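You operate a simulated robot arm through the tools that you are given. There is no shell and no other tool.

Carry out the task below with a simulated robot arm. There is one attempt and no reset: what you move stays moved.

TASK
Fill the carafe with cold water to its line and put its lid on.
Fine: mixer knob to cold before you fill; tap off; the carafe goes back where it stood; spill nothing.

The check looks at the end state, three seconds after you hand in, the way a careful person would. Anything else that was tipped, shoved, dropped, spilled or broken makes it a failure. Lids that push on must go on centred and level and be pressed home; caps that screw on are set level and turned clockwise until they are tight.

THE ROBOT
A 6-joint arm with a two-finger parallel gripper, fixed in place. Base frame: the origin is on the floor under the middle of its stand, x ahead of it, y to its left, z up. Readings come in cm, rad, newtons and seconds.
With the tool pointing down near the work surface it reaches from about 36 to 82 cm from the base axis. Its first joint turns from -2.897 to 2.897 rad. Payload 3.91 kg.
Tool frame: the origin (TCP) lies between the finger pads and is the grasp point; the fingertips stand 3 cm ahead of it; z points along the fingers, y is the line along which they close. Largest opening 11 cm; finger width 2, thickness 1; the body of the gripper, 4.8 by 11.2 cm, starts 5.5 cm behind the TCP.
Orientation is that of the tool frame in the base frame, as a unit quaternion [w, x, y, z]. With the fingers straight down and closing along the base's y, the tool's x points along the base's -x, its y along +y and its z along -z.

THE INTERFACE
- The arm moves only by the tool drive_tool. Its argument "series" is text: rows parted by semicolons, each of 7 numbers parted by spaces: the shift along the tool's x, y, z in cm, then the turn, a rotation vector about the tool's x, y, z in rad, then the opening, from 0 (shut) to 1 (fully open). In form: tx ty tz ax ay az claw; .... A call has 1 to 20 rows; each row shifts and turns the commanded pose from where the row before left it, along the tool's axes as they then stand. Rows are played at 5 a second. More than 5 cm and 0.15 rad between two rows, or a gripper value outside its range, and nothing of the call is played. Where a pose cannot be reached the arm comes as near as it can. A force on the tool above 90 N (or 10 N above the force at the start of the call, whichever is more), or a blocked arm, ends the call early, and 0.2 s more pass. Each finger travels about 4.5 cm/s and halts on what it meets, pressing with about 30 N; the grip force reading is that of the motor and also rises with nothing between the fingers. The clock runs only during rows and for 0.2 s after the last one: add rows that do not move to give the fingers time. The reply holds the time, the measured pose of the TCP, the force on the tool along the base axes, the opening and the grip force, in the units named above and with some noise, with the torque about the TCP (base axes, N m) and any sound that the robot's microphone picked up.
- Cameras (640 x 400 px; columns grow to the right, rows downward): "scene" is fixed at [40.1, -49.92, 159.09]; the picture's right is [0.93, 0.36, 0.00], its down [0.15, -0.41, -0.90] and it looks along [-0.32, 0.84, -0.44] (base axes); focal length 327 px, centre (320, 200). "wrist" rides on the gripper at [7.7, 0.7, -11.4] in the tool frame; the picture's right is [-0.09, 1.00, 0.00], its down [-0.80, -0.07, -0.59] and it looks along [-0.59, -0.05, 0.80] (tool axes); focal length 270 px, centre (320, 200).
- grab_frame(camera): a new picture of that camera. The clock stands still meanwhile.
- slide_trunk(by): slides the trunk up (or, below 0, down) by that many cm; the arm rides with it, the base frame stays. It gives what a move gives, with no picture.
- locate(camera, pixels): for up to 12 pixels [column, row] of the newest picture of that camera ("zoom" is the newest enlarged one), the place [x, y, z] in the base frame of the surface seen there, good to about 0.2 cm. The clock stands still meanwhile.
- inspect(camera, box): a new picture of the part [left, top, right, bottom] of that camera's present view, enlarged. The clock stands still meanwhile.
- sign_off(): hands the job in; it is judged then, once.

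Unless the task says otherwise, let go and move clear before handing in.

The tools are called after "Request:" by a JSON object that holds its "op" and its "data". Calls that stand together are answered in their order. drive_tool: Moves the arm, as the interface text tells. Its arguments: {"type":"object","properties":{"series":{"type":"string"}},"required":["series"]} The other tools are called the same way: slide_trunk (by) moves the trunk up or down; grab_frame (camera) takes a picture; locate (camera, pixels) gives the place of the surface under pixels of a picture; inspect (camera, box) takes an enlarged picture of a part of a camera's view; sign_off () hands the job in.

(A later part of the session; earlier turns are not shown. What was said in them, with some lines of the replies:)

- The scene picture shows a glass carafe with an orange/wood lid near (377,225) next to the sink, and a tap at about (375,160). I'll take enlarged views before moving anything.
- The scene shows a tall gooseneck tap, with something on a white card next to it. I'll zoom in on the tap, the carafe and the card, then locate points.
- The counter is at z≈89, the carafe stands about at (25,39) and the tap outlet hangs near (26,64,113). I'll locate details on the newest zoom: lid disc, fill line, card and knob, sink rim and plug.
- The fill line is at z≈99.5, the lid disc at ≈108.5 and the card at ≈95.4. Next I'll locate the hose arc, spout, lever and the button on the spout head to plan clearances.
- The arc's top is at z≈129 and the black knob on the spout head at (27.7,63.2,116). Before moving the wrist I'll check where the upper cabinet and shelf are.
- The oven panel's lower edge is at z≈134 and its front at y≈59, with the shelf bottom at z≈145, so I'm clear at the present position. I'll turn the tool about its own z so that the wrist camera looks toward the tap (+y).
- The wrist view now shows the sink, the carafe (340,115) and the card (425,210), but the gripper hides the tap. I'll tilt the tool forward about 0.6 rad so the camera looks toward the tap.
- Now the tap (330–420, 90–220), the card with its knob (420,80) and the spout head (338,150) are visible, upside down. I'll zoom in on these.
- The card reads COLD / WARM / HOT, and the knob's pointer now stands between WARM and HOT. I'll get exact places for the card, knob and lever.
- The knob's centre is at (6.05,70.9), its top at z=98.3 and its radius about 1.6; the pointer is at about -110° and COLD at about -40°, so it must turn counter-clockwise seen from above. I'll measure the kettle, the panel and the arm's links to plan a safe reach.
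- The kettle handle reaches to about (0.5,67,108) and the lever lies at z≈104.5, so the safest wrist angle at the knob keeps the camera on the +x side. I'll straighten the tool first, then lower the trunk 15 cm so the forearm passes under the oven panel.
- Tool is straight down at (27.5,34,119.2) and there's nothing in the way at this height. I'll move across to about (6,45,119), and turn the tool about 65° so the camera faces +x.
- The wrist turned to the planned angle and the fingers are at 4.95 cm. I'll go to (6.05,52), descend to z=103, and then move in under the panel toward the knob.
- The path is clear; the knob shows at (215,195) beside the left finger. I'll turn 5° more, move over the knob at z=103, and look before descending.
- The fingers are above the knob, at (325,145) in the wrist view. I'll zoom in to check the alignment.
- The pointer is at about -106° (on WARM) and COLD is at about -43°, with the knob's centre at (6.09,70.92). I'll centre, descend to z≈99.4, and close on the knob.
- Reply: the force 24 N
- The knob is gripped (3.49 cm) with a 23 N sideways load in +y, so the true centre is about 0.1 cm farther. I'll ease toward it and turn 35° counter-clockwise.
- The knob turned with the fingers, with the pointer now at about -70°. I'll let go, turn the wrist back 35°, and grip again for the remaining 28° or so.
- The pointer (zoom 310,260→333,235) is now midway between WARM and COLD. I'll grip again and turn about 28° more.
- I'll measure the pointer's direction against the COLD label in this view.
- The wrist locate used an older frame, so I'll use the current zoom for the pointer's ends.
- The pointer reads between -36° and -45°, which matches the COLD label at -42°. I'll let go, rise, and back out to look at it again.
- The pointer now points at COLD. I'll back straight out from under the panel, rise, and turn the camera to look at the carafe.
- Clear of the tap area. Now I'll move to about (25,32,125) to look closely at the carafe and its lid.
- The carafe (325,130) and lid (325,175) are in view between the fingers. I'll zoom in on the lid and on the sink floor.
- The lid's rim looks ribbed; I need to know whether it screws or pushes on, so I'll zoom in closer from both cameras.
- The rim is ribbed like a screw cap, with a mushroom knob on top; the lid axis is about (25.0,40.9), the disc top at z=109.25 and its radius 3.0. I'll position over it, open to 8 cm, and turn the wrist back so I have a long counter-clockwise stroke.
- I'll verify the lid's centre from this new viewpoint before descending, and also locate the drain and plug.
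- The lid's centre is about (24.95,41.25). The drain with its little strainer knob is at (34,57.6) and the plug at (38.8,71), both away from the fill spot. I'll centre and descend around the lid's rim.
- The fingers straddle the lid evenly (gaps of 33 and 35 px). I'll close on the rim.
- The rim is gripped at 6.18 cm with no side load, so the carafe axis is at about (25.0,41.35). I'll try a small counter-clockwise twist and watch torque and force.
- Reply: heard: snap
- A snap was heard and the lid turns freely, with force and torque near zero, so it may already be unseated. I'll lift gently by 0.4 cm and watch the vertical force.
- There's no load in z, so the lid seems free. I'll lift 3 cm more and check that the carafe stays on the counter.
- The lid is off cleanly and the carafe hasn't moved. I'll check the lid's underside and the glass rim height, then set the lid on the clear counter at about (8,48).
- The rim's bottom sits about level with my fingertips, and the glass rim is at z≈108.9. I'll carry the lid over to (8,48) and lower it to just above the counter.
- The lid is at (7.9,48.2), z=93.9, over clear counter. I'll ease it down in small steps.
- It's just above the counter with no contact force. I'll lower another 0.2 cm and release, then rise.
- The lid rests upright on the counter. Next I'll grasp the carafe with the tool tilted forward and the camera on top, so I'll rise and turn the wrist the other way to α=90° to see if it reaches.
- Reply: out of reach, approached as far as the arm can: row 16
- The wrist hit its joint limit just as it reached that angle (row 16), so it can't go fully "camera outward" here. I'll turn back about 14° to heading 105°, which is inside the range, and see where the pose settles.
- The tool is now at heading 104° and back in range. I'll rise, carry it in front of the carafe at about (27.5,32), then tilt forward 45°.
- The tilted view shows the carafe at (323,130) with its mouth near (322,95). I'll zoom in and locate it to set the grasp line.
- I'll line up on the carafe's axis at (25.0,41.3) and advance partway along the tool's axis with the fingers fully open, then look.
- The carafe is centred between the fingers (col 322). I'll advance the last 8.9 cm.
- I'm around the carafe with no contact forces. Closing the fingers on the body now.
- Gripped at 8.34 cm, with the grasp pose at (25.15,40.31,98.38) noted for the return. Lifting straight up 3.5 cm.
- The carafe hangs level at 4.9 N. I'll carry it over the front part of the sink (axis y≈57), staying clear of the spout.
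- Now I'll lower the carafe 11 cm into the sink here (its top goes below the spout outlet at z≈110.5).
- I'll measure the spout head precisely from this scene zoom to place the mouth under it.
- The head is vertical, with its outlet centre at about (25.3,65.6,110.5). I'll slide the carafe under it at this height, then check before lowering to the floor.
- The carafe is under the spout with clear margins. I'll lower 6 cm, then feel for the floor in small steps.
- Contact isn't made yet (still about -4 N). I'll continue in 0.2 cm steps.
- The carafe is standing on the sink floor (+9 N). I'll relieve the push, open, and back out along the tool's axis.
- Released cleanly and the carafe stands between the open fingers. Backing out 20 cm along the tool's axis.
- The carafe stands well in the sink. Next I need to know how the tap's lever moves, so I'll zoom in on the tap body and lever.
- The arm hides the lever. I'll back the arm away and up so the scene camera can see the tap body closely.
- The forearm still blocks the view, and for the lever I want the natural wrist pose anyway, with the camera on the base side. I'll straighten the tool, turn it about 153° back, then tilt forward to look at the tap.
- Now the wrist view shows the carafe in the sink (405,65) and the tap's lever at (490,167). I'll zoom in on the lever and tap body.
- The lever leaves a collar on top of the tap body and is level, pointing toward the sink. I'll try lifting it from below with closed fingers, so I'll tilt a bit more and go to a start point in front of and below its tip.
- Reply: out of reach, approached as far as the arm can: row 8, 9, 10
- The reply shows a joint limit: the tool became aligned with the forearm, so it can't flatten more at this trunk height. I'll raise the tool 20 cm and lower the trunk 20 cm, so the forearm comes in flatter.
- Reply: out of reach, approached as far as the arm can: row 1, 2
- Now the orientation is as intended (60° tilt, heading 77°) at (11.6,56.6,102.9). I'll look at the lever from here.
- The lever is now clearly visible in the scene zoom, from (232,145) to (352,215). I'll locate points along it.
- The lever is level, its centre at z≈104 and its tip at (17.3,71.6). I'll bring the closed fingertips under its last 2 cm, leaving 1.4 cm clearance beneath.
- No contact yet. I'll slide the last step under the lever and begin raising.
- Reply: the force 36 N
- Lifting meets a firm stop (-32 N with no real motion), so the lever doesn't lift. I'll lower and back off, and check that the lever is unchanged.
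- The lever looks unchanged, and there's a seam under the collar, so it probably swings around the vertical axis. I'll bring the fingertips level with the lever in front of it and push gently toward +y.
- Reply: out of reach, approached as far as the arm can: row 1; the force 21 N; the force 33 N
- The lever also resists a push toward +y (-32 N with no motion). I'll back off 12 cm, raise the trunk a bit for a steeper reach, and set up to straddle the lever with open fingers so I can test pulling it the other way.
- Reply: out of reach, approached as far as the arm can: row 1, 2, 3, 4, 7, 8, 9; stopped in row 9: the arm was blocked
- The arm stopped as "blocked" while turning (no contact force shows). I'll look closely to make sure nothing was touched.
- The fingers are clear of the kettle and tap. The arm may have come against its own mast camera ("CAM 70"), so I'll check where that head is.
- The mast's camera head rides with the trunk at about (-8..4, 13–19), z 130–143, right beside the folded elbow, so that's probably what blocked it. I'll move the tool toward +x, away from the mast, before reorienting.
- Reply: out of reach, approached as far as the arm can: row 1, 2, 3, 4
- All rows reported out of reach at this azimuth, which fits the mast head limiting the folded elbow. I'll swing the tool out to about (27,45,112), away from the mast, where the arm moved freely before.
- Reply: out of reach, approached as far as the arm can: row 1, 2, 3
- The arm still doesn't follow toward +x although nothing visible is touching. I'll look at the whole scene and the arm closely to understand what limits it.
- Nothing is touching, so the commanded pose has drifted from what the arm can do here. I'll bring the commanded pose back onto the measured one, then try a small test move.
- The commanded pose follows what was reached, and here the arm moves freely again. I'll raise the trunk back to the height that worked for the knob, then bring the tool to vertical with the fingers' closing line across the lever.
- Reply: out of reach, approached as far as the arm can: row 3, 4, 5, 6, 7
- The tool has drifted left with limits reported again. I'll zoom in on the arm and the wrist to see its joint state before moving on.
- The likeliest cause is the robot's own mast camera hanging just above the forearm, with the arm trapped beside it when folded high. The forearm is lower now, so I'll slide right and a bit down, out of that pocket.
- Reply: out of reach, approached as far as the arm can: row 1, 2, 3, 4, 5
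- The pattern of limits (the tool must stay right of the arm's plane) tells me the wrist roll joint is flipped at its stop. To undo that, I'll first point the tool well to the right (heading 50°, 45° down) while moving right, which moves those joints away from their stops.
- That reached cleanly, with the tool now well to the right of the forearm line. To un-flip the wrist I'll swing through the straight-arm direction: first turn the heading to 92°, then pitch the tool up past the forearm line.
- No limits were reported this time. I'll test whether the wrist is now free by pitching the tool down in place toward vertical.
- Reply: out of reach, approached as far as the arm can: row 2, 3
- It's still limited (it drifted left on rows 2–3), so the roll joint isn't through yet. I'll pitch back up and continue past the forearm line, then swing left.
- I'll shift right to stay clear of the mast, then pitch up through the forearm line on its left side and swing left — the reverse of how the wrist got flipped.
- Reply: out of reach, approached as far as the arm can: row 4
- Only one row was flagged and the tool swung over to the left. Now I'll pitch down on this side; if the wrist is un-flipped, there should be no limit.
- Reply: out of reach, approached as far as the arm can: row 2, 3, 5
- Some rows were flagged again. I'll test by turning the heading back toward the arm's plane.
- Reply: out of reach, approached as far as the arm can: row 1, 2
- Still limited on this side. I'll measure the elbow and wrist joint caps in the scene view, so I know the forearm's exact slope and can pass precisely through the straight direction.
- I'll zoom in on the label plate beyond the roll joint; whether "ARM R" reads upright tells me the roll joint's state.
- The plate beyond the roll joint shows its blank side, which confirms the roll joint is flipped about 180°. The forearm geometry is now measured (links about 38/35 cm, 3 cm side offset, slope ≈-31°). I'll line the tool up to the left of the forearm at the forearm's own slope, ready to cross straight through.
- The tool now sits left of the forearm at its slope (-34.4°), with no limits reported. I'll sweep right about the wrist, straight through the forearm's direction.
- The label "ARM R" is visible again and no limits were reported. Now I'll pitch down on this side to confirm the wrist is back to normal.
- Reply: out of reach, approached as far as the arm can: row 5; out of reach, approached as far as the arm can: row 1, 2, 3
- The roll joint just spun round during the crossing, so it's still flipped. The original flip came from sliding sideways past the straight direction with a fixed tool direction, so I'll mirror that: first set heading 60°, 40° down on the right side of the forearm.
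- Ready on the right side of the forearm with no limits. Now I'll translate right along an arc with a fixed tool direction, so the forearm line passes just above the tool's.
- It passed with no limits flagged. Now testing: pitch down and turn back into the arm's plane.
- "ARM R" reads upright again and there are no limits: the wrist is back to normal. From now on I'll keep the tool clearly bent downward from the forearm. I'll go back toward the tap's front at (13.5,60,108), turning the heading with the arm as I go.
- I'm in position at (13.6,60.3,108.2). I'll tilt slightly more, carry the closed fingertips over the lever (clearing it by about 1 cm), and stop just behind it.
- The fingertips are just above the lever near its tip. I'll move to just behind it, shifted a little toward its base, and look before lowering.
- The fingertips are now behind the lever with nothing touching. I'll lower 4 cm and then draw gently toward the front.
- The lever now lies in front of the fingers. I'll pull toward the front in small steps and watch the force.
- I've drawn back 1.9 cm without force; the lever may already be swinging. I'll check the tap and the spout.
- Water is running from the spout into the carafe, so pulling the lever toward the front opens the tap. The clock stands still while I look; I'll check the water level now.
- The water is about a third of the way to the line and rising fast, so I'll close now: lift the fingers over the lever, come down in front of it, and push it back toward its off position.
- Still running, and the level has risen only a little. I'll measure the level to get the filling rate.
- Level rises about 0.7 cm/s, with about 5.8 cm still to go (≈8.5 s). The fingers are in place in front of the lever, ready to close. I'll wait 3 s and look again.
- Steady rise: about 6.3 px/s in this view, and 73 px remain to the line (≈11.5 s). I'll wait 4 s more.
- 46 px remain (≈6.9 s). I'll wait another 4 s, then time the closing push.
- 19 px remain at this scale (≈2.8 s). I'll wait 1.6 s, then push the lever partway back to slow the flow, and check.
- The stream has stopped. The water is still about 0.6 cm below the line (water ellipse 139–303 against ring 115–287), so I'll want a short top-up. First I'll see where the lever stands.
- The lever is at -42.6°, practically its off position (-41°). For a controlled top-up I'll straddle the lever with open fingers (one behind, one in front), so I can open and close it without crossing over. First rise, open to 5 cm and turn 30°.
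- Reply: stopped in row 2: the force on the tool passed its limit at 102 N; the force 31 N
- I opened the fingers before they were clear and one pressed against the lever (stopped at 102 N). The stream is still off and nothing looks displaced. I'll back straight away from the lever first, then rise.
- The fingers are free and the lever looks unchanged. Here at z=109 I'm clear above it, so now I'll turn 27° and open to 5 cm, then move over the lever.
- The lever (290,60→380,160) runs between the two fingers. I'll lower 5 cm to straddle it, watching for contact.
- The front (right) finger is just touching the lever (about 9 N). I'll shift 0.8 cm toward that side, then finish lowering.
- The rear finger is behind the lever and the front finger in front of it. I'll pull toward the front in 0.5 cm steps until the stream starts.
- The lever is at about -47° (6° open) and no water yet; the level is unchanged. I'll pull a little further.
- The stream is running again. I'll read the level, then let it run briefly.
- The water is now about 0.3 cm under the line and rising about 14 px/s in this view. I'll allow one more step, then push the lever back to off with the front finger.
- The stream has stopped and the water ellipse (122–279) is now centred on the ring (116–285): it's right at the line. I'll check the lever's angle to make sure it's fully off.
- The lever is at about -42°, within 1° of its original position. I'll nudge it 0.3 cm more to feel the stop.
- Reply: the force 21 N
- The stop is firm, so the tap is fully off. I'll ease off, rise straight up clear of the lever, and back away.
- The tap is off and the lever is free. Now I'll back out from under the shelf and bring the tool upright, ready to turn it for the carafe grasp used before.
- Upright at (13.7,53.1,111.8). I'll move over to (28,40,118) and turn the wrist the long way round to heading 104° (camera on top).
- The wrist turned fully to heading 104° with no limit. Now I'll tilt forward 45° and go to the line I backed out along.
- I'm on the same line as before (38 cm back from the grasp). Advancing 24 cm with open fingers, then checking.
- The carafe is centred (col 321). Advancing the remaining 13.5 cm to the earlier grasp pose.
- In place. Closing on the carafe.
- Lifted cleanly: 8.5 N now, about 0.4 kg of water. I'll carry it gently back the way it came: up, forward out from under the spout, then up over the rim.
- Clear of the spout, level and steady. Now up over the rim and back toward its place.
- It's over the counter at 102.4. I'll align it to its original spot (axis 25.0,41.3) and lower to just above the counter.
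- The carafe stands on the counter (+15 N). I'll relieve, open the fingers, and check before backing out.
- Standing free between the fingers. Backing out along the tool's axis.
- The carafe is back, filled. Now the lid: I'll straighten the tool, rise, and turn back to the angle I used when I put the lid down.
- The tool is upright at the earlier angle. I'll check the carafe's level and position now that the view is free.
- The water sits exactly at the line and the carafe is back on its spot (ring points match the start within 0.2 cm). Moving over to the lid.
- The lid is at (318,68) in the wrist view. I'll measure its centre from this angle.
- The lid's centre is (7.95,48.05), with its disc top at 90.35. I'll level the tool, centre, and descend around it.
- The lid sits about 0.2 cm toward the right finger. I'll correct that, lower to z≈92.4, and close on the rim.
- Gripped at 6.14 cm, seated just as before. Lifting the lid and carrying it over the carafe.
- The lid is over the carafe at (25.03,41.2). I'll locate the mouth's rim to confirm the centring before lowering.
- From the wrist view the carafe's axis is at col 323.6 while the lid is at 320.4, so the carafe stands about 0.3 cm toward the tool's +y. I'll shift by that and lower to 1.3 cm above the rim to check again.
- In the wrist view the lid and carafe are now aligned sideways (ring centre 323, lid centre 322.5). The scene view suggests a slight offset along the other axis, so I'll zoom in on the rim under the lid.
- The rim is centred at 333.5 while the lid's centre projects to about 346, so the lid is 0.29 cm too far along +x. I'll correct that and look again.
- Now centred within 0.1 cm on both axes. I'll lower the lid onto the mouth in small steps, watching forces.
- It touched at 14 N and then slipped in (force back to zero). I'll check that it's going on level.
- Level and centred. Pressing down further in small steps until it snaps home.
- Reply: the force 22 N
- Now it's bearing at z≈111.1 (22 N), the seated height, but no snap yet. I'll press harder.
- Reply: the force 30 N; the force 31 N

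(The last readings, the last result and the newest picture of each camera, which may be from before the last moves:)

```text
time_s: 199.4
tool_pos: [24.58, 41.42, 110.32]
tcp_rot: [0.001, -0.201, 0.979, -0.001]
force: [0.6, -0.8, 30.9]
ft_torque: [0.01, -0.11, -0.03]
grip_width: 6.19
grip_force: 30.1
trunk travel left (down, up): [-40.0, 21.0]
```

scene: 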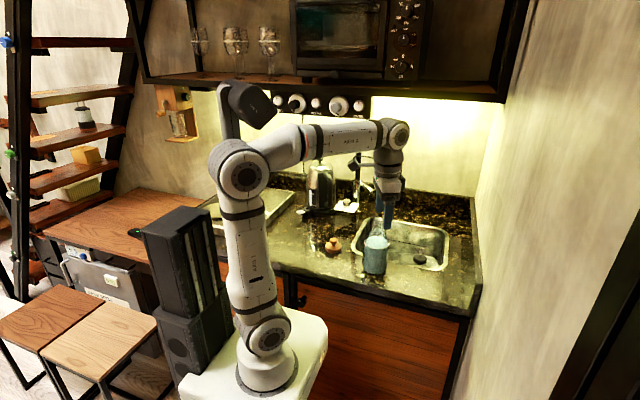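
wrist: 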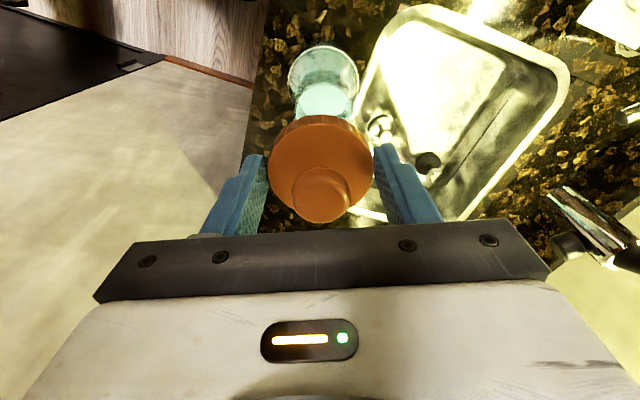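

Force levels off near 30 N while the tool descends, so the fingers are sliding on the rim. I'll release, and look at how the lid sits before pressing from the top.

Request:
{"op": "drive_tool", "data": {"series": "0 0 0 0 0 0 0.6; 0 0 0 0 0 0 0.73; 0 0 0 0 0 0 0.73; 0 0 -4 0 0 0 0.73; 0 0 -4 0 0 0 0.73; 0 0 0 0 0 0 0.73"}}

Request:
{"op": "inspect", "data": {"camera": "scene", "box": [362, 200, 394, 230]}}

Request:
{"op": "locate", "data": {"camera": "zoom", "pixels": [[330, 95], [230, 200], [330, 230], [430, 210], [330, 270], [330, 310], [215, 240], [450, 250]]}}

```text
time_s: 200.8
tool_pos: [24.69, 41.65, 117.79]
tcp_rot: [-0.001, -0.201, 0.98, -0.001]
force: [-0.3, 0.2, 0.0]
ft_torque: [0.0, 0.02, 0.01]
grip_width: 8.02
grip_force: 0.1
trunk travel left (down, up): [-40.0, 21.0]
heard: snap
```

```text
13.33 times, centred on (378, 215) of scene
```

zoom: 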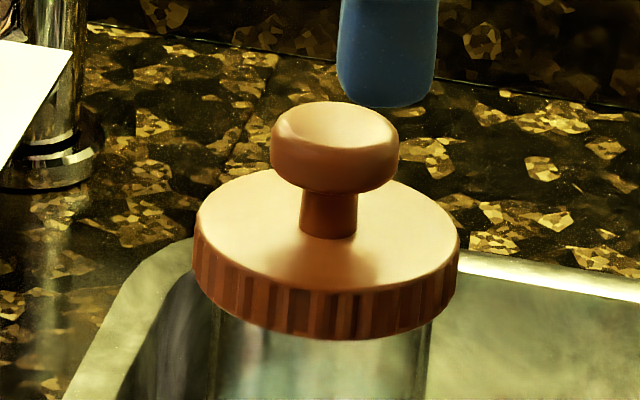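

```text
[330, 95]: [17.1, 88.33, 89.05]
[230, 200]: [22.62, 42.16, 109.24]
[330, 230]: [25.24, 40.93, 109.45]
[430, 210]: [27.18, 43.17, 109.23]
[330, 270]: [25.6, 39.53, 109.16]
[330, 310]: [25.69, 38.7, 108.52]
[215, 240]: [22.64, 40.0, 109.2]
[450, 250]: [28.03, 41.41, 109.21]
```

A snap was heard and the lid's disc top is at z=109.2, the same as at the start (109.25), so it's home and level. To be sure, I'll press once on the knob's top with closed fingers.

Request:
{"op": "drive_tool", "data": {"series": "0 0 0 0 0 0 0.4; 0 0 0 0 0 0 0.1; 0 0 0 0 0 0 0; 0 0 0 0 0 0 0; 0 0 0 0 0 0 0; 0 0 1.5 0 0 0 0; 0 0 1.0 0 0 0 0; 0 0 0 0 0 0 0"}}

Request:
{"op": "inspect", "data": {"camera": "scene", "box": [362, 195, 394, 225]}}

Request:
{"op": "inspect", "data": {"camera": "wrist", "box": [240, 60, 400, 230]}}

```text
time_s: 202.6
tool_pos: [24.7, 41.68, 115.45]
tcp_rot: [-0.001, -0.201, 0.98, -0.002]
force: [-0.5, -1.1, -0.2]
ft_torque: [-0.04, -0.01, 0.02]
grip_width: 0.0
grip_force: 30.2
trunk travel left (down, up): [-40.0, 21.0]
```

```text
13.33 times, centred on (378, 210) of scene
```

zoom: 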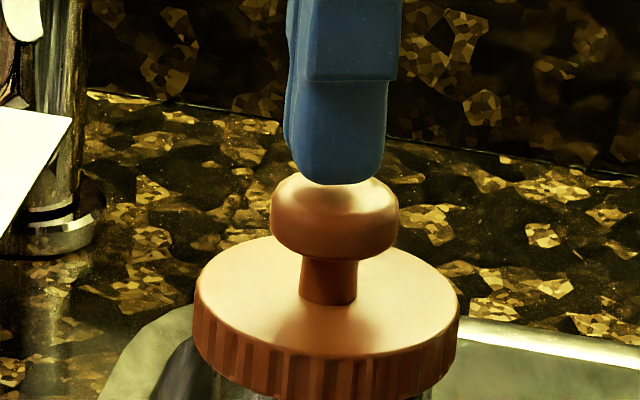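

```text
2.35 times, centred on (320, 145) of wrist
```

zoom: 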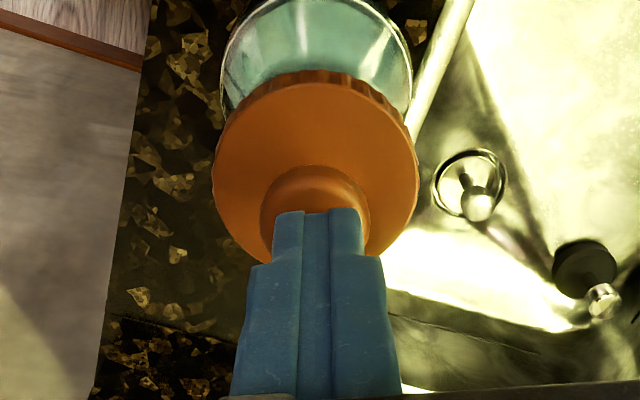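

The closed fingertips are centred over the knob. Pressing down gently.

Request:
{"op": "drive_tool", "data": {"series": "0 0 0.4 0 0 0 0; 0 0 0.3 0 0 0 0; 0 0 0 0 0 0 0"}}

Request:
{"op": "drive_tool", "data": {"series": "0 0 0.3 0 0 0 0; 0 0 0 0 0 0 0"}}

Request:
{"op": "drive_tool", "data": {"series": "0 0 0.3 0 0 0 0; 0 0 0 0 0 0 0"}}

```text
time_s: 203.4
tool_pos: [24.65, 41.55, 114.9]
tcp_rot: [0.001, -0.201, 0.98, 0.0]
force: [3.3, 3.4, 16.9]
ft_torque: [0.08, -0.09, 0.01]
grip_width: 0.0
grip_force: 29.8
trunk travel left (down, up): [-40.0, 21.0]
```

```text
time_s: 204.0
tool_pos: [24.51, 41.55, 115.01]
tcp_rot: [0.003, -0.202, 0.979, 0.001]
force: [4.5, 6.6, 45.5]
ft_torque: [0.28, -0.16, 0.01]
grip_width: 0.01
grip_force: 30.1
trunk travel left (down, up): [-40.0, 21.0]
```

```text
time_s: 204.6
tool_pos: [24.59, 41.45, 114.96]
tcp_rot: [0.004, -0.201, 0.98, 0.003]
force: [3.2, 7.9, 63.3]
ft_torque: [0.24, -0.06, -0.01]
grip_width: 0.0
grip_force: 30.2
trunk travel left (down, up): [-40.0, 21.0]
```

63 N on the knob and it doesn't move at all: the lid is home. I'll rise clear and inspect everything.

Request:
{"op": "drive_tool", "data": {"series": "0 0 -1 0 0 0 0; 0 0 -3 0 0 0 0; 0 0 -4 0 0 0 0; 0 0 -4 0 0 0 0; 4 0 0 0 0 0 0.2; 4 0 0 0 0 0 0.4; 4 0 0 0 0 0 0.5; 0 0 0 0 0 0 0.5"}}

Request:
{"op": "grab_frame", "data": {"camera": "scene"}}

Request:
{"op": "inspect", "data": {"camera": "scene", "box": [345, 200, 410, 290]}}

Request:
{"op": "locate", "data": {"camera": "zoom", "pixels": [[330, 45], [290, 95], [360, 95], [322, 95], [265, 190], [368, 205], [310, 218], [265, 325], [355, 330]]}}

```text
time_s: 206.4
tool_pos: [13.26, 36.72, 126.47]
tcp_rot: [0.001, -0.201, 0.98, -0.002]
force: [-0.5, 0.4, -0.5]
ft_torque: [-0.03, -0.01, 0.0]
grip_width: 5.51
grip_force: 0.0
trunk travel left (down, up): [-40.0, 21.0]
```

```text
taken
```

scene: 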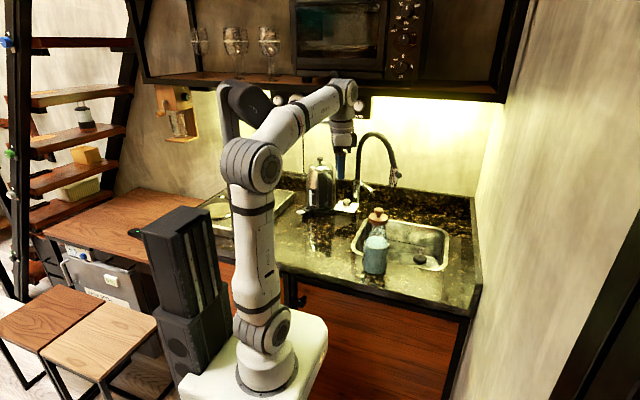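

```text
4.44 times, centred on (378, 245) of scene
```

zoom: 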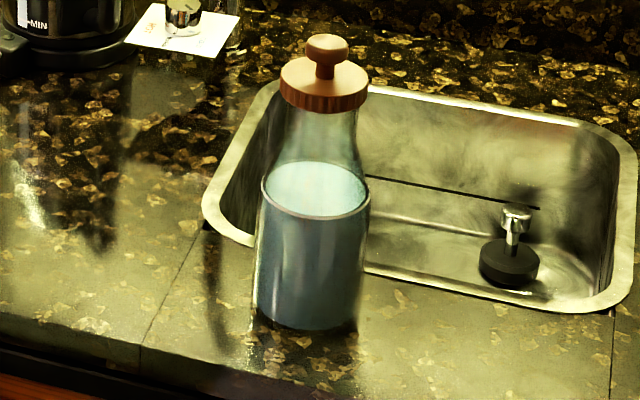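

```text
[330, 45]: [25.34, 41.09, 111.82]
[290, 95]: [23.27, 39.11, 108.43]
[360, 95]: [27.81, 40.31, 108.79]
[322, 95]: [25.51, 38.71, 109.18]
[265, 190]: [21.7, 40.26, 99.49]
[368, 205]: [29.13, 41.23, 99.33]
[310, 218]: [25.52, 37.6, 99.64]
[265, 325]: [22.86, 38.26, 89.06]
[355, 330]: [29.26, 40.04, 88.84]
```

Lid, carafe and level match the starting view within a pixel or two. Last checks: mixer knob, lever and spout, and the lid up close.

Request:
{"op": "inspect", "data": {"camera": "scene", "box": [335, 165, 405, 220]}}

Request:
{"op": "inspect", "data": {"camera": "scene", "box": [362, 200, 394, 225]}}

Request:
{"op": "inspect", "data": {"camera": "scene", "box": [336, 195, 356, 215]}}

```text
7.27 times, centred on (370, 192) of scene
```

zoom: 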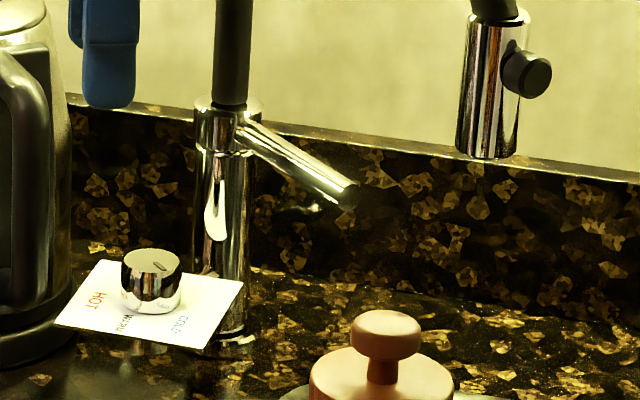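

```text
16.00 times, centred on (378, 212) of scene
```

zoom: 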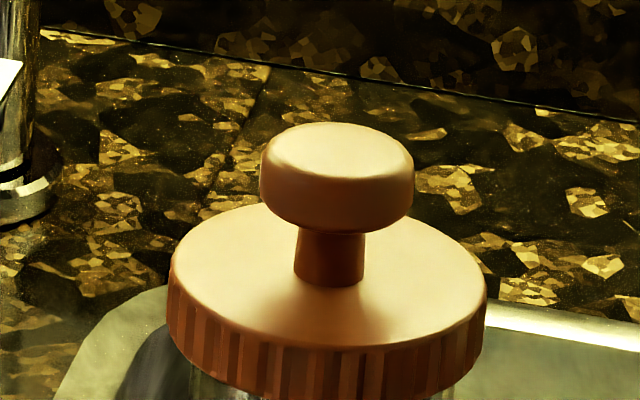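

```text
16.00 times, centred on (346, 205) of scene
```

zoom: 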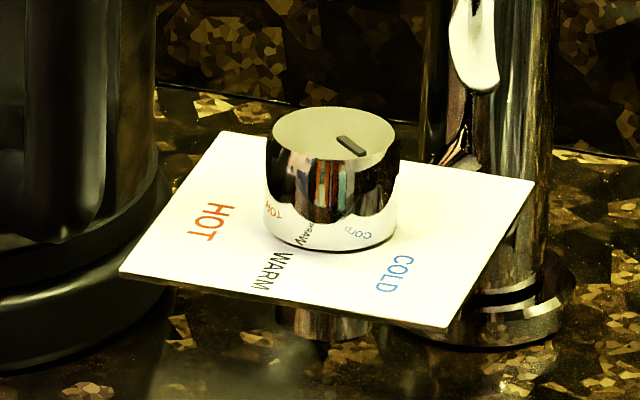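

Pointer at COLD, lever off, spout dry. I'll take exactly the same lid close-up as at the start, to compare its height to the pixel.

Request:
{"op": "inspect", "data": {"camera": "scene", "box": [362, 203, 392, 228]}}

Request:
{"op": "locate", "data": {"camera": "zoom", "pixels": [[350, 90], [340, 110], [230, 240], [460, 250], [350, 270], [300, 340], [400, 345]]}}

```text
16.00 times, centred on (377, 216) of scene
```

zoom: 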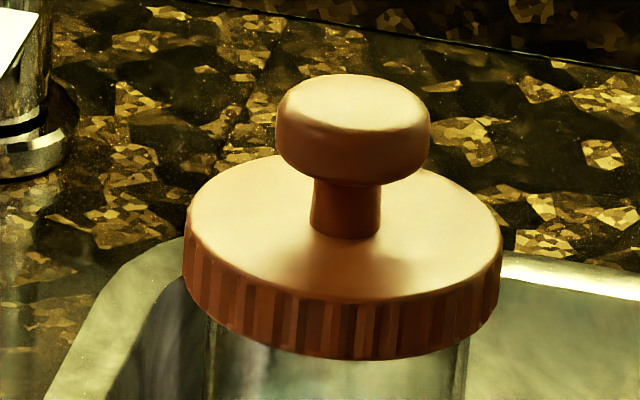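

```text
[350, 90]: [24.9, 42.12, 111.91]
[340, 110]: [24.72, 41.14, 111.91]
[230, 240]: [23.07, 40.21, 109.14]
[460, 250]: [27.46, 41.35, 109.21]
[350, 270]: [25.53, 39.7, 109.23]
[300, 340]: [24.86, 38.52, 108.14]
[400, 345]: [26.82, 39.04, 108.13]
```

The lid sits at the same height as at the start (knob top 111.9, disc 109.2), level and centred. The carafe is on its spot and filled to the line, the knob is at COLD, the tap is off and the arm is clear. Handing in.

Request:
{"op": "sign_off", "data": {}}

```text
The job is handed in.
```

The carafe is filled with cold water to its line, has its lid on, and is back where it stood. I've handed the job in and don't have the check's result yet.

- **Water:** the level is centred on the line ring. The mixer knob was turned to COLD before filling. Its pointer sits at the COLD label, perhaps a few degrees past it.
- **Tap:** the lever is pushed back against its stop and the spout is dry. It opens by pulling the lever toward the front. I first tried lifting it and pushing it back, about 32 N each, and neither moved it.
- **Carafe:** it stands within about 0.3 cm of its starting spot. I saw no water outside it.
- **Lid:** a snap was heard as it went on. Its disc and knob are at the starting height. It didn't move under a 63 N press on the knob.

The tap lever was pressed at about 100 N once, when I opened the fingers before they were clear of it. The lever shows no change in position and the tap still shuts off. I saw nothing else moved or spilled.
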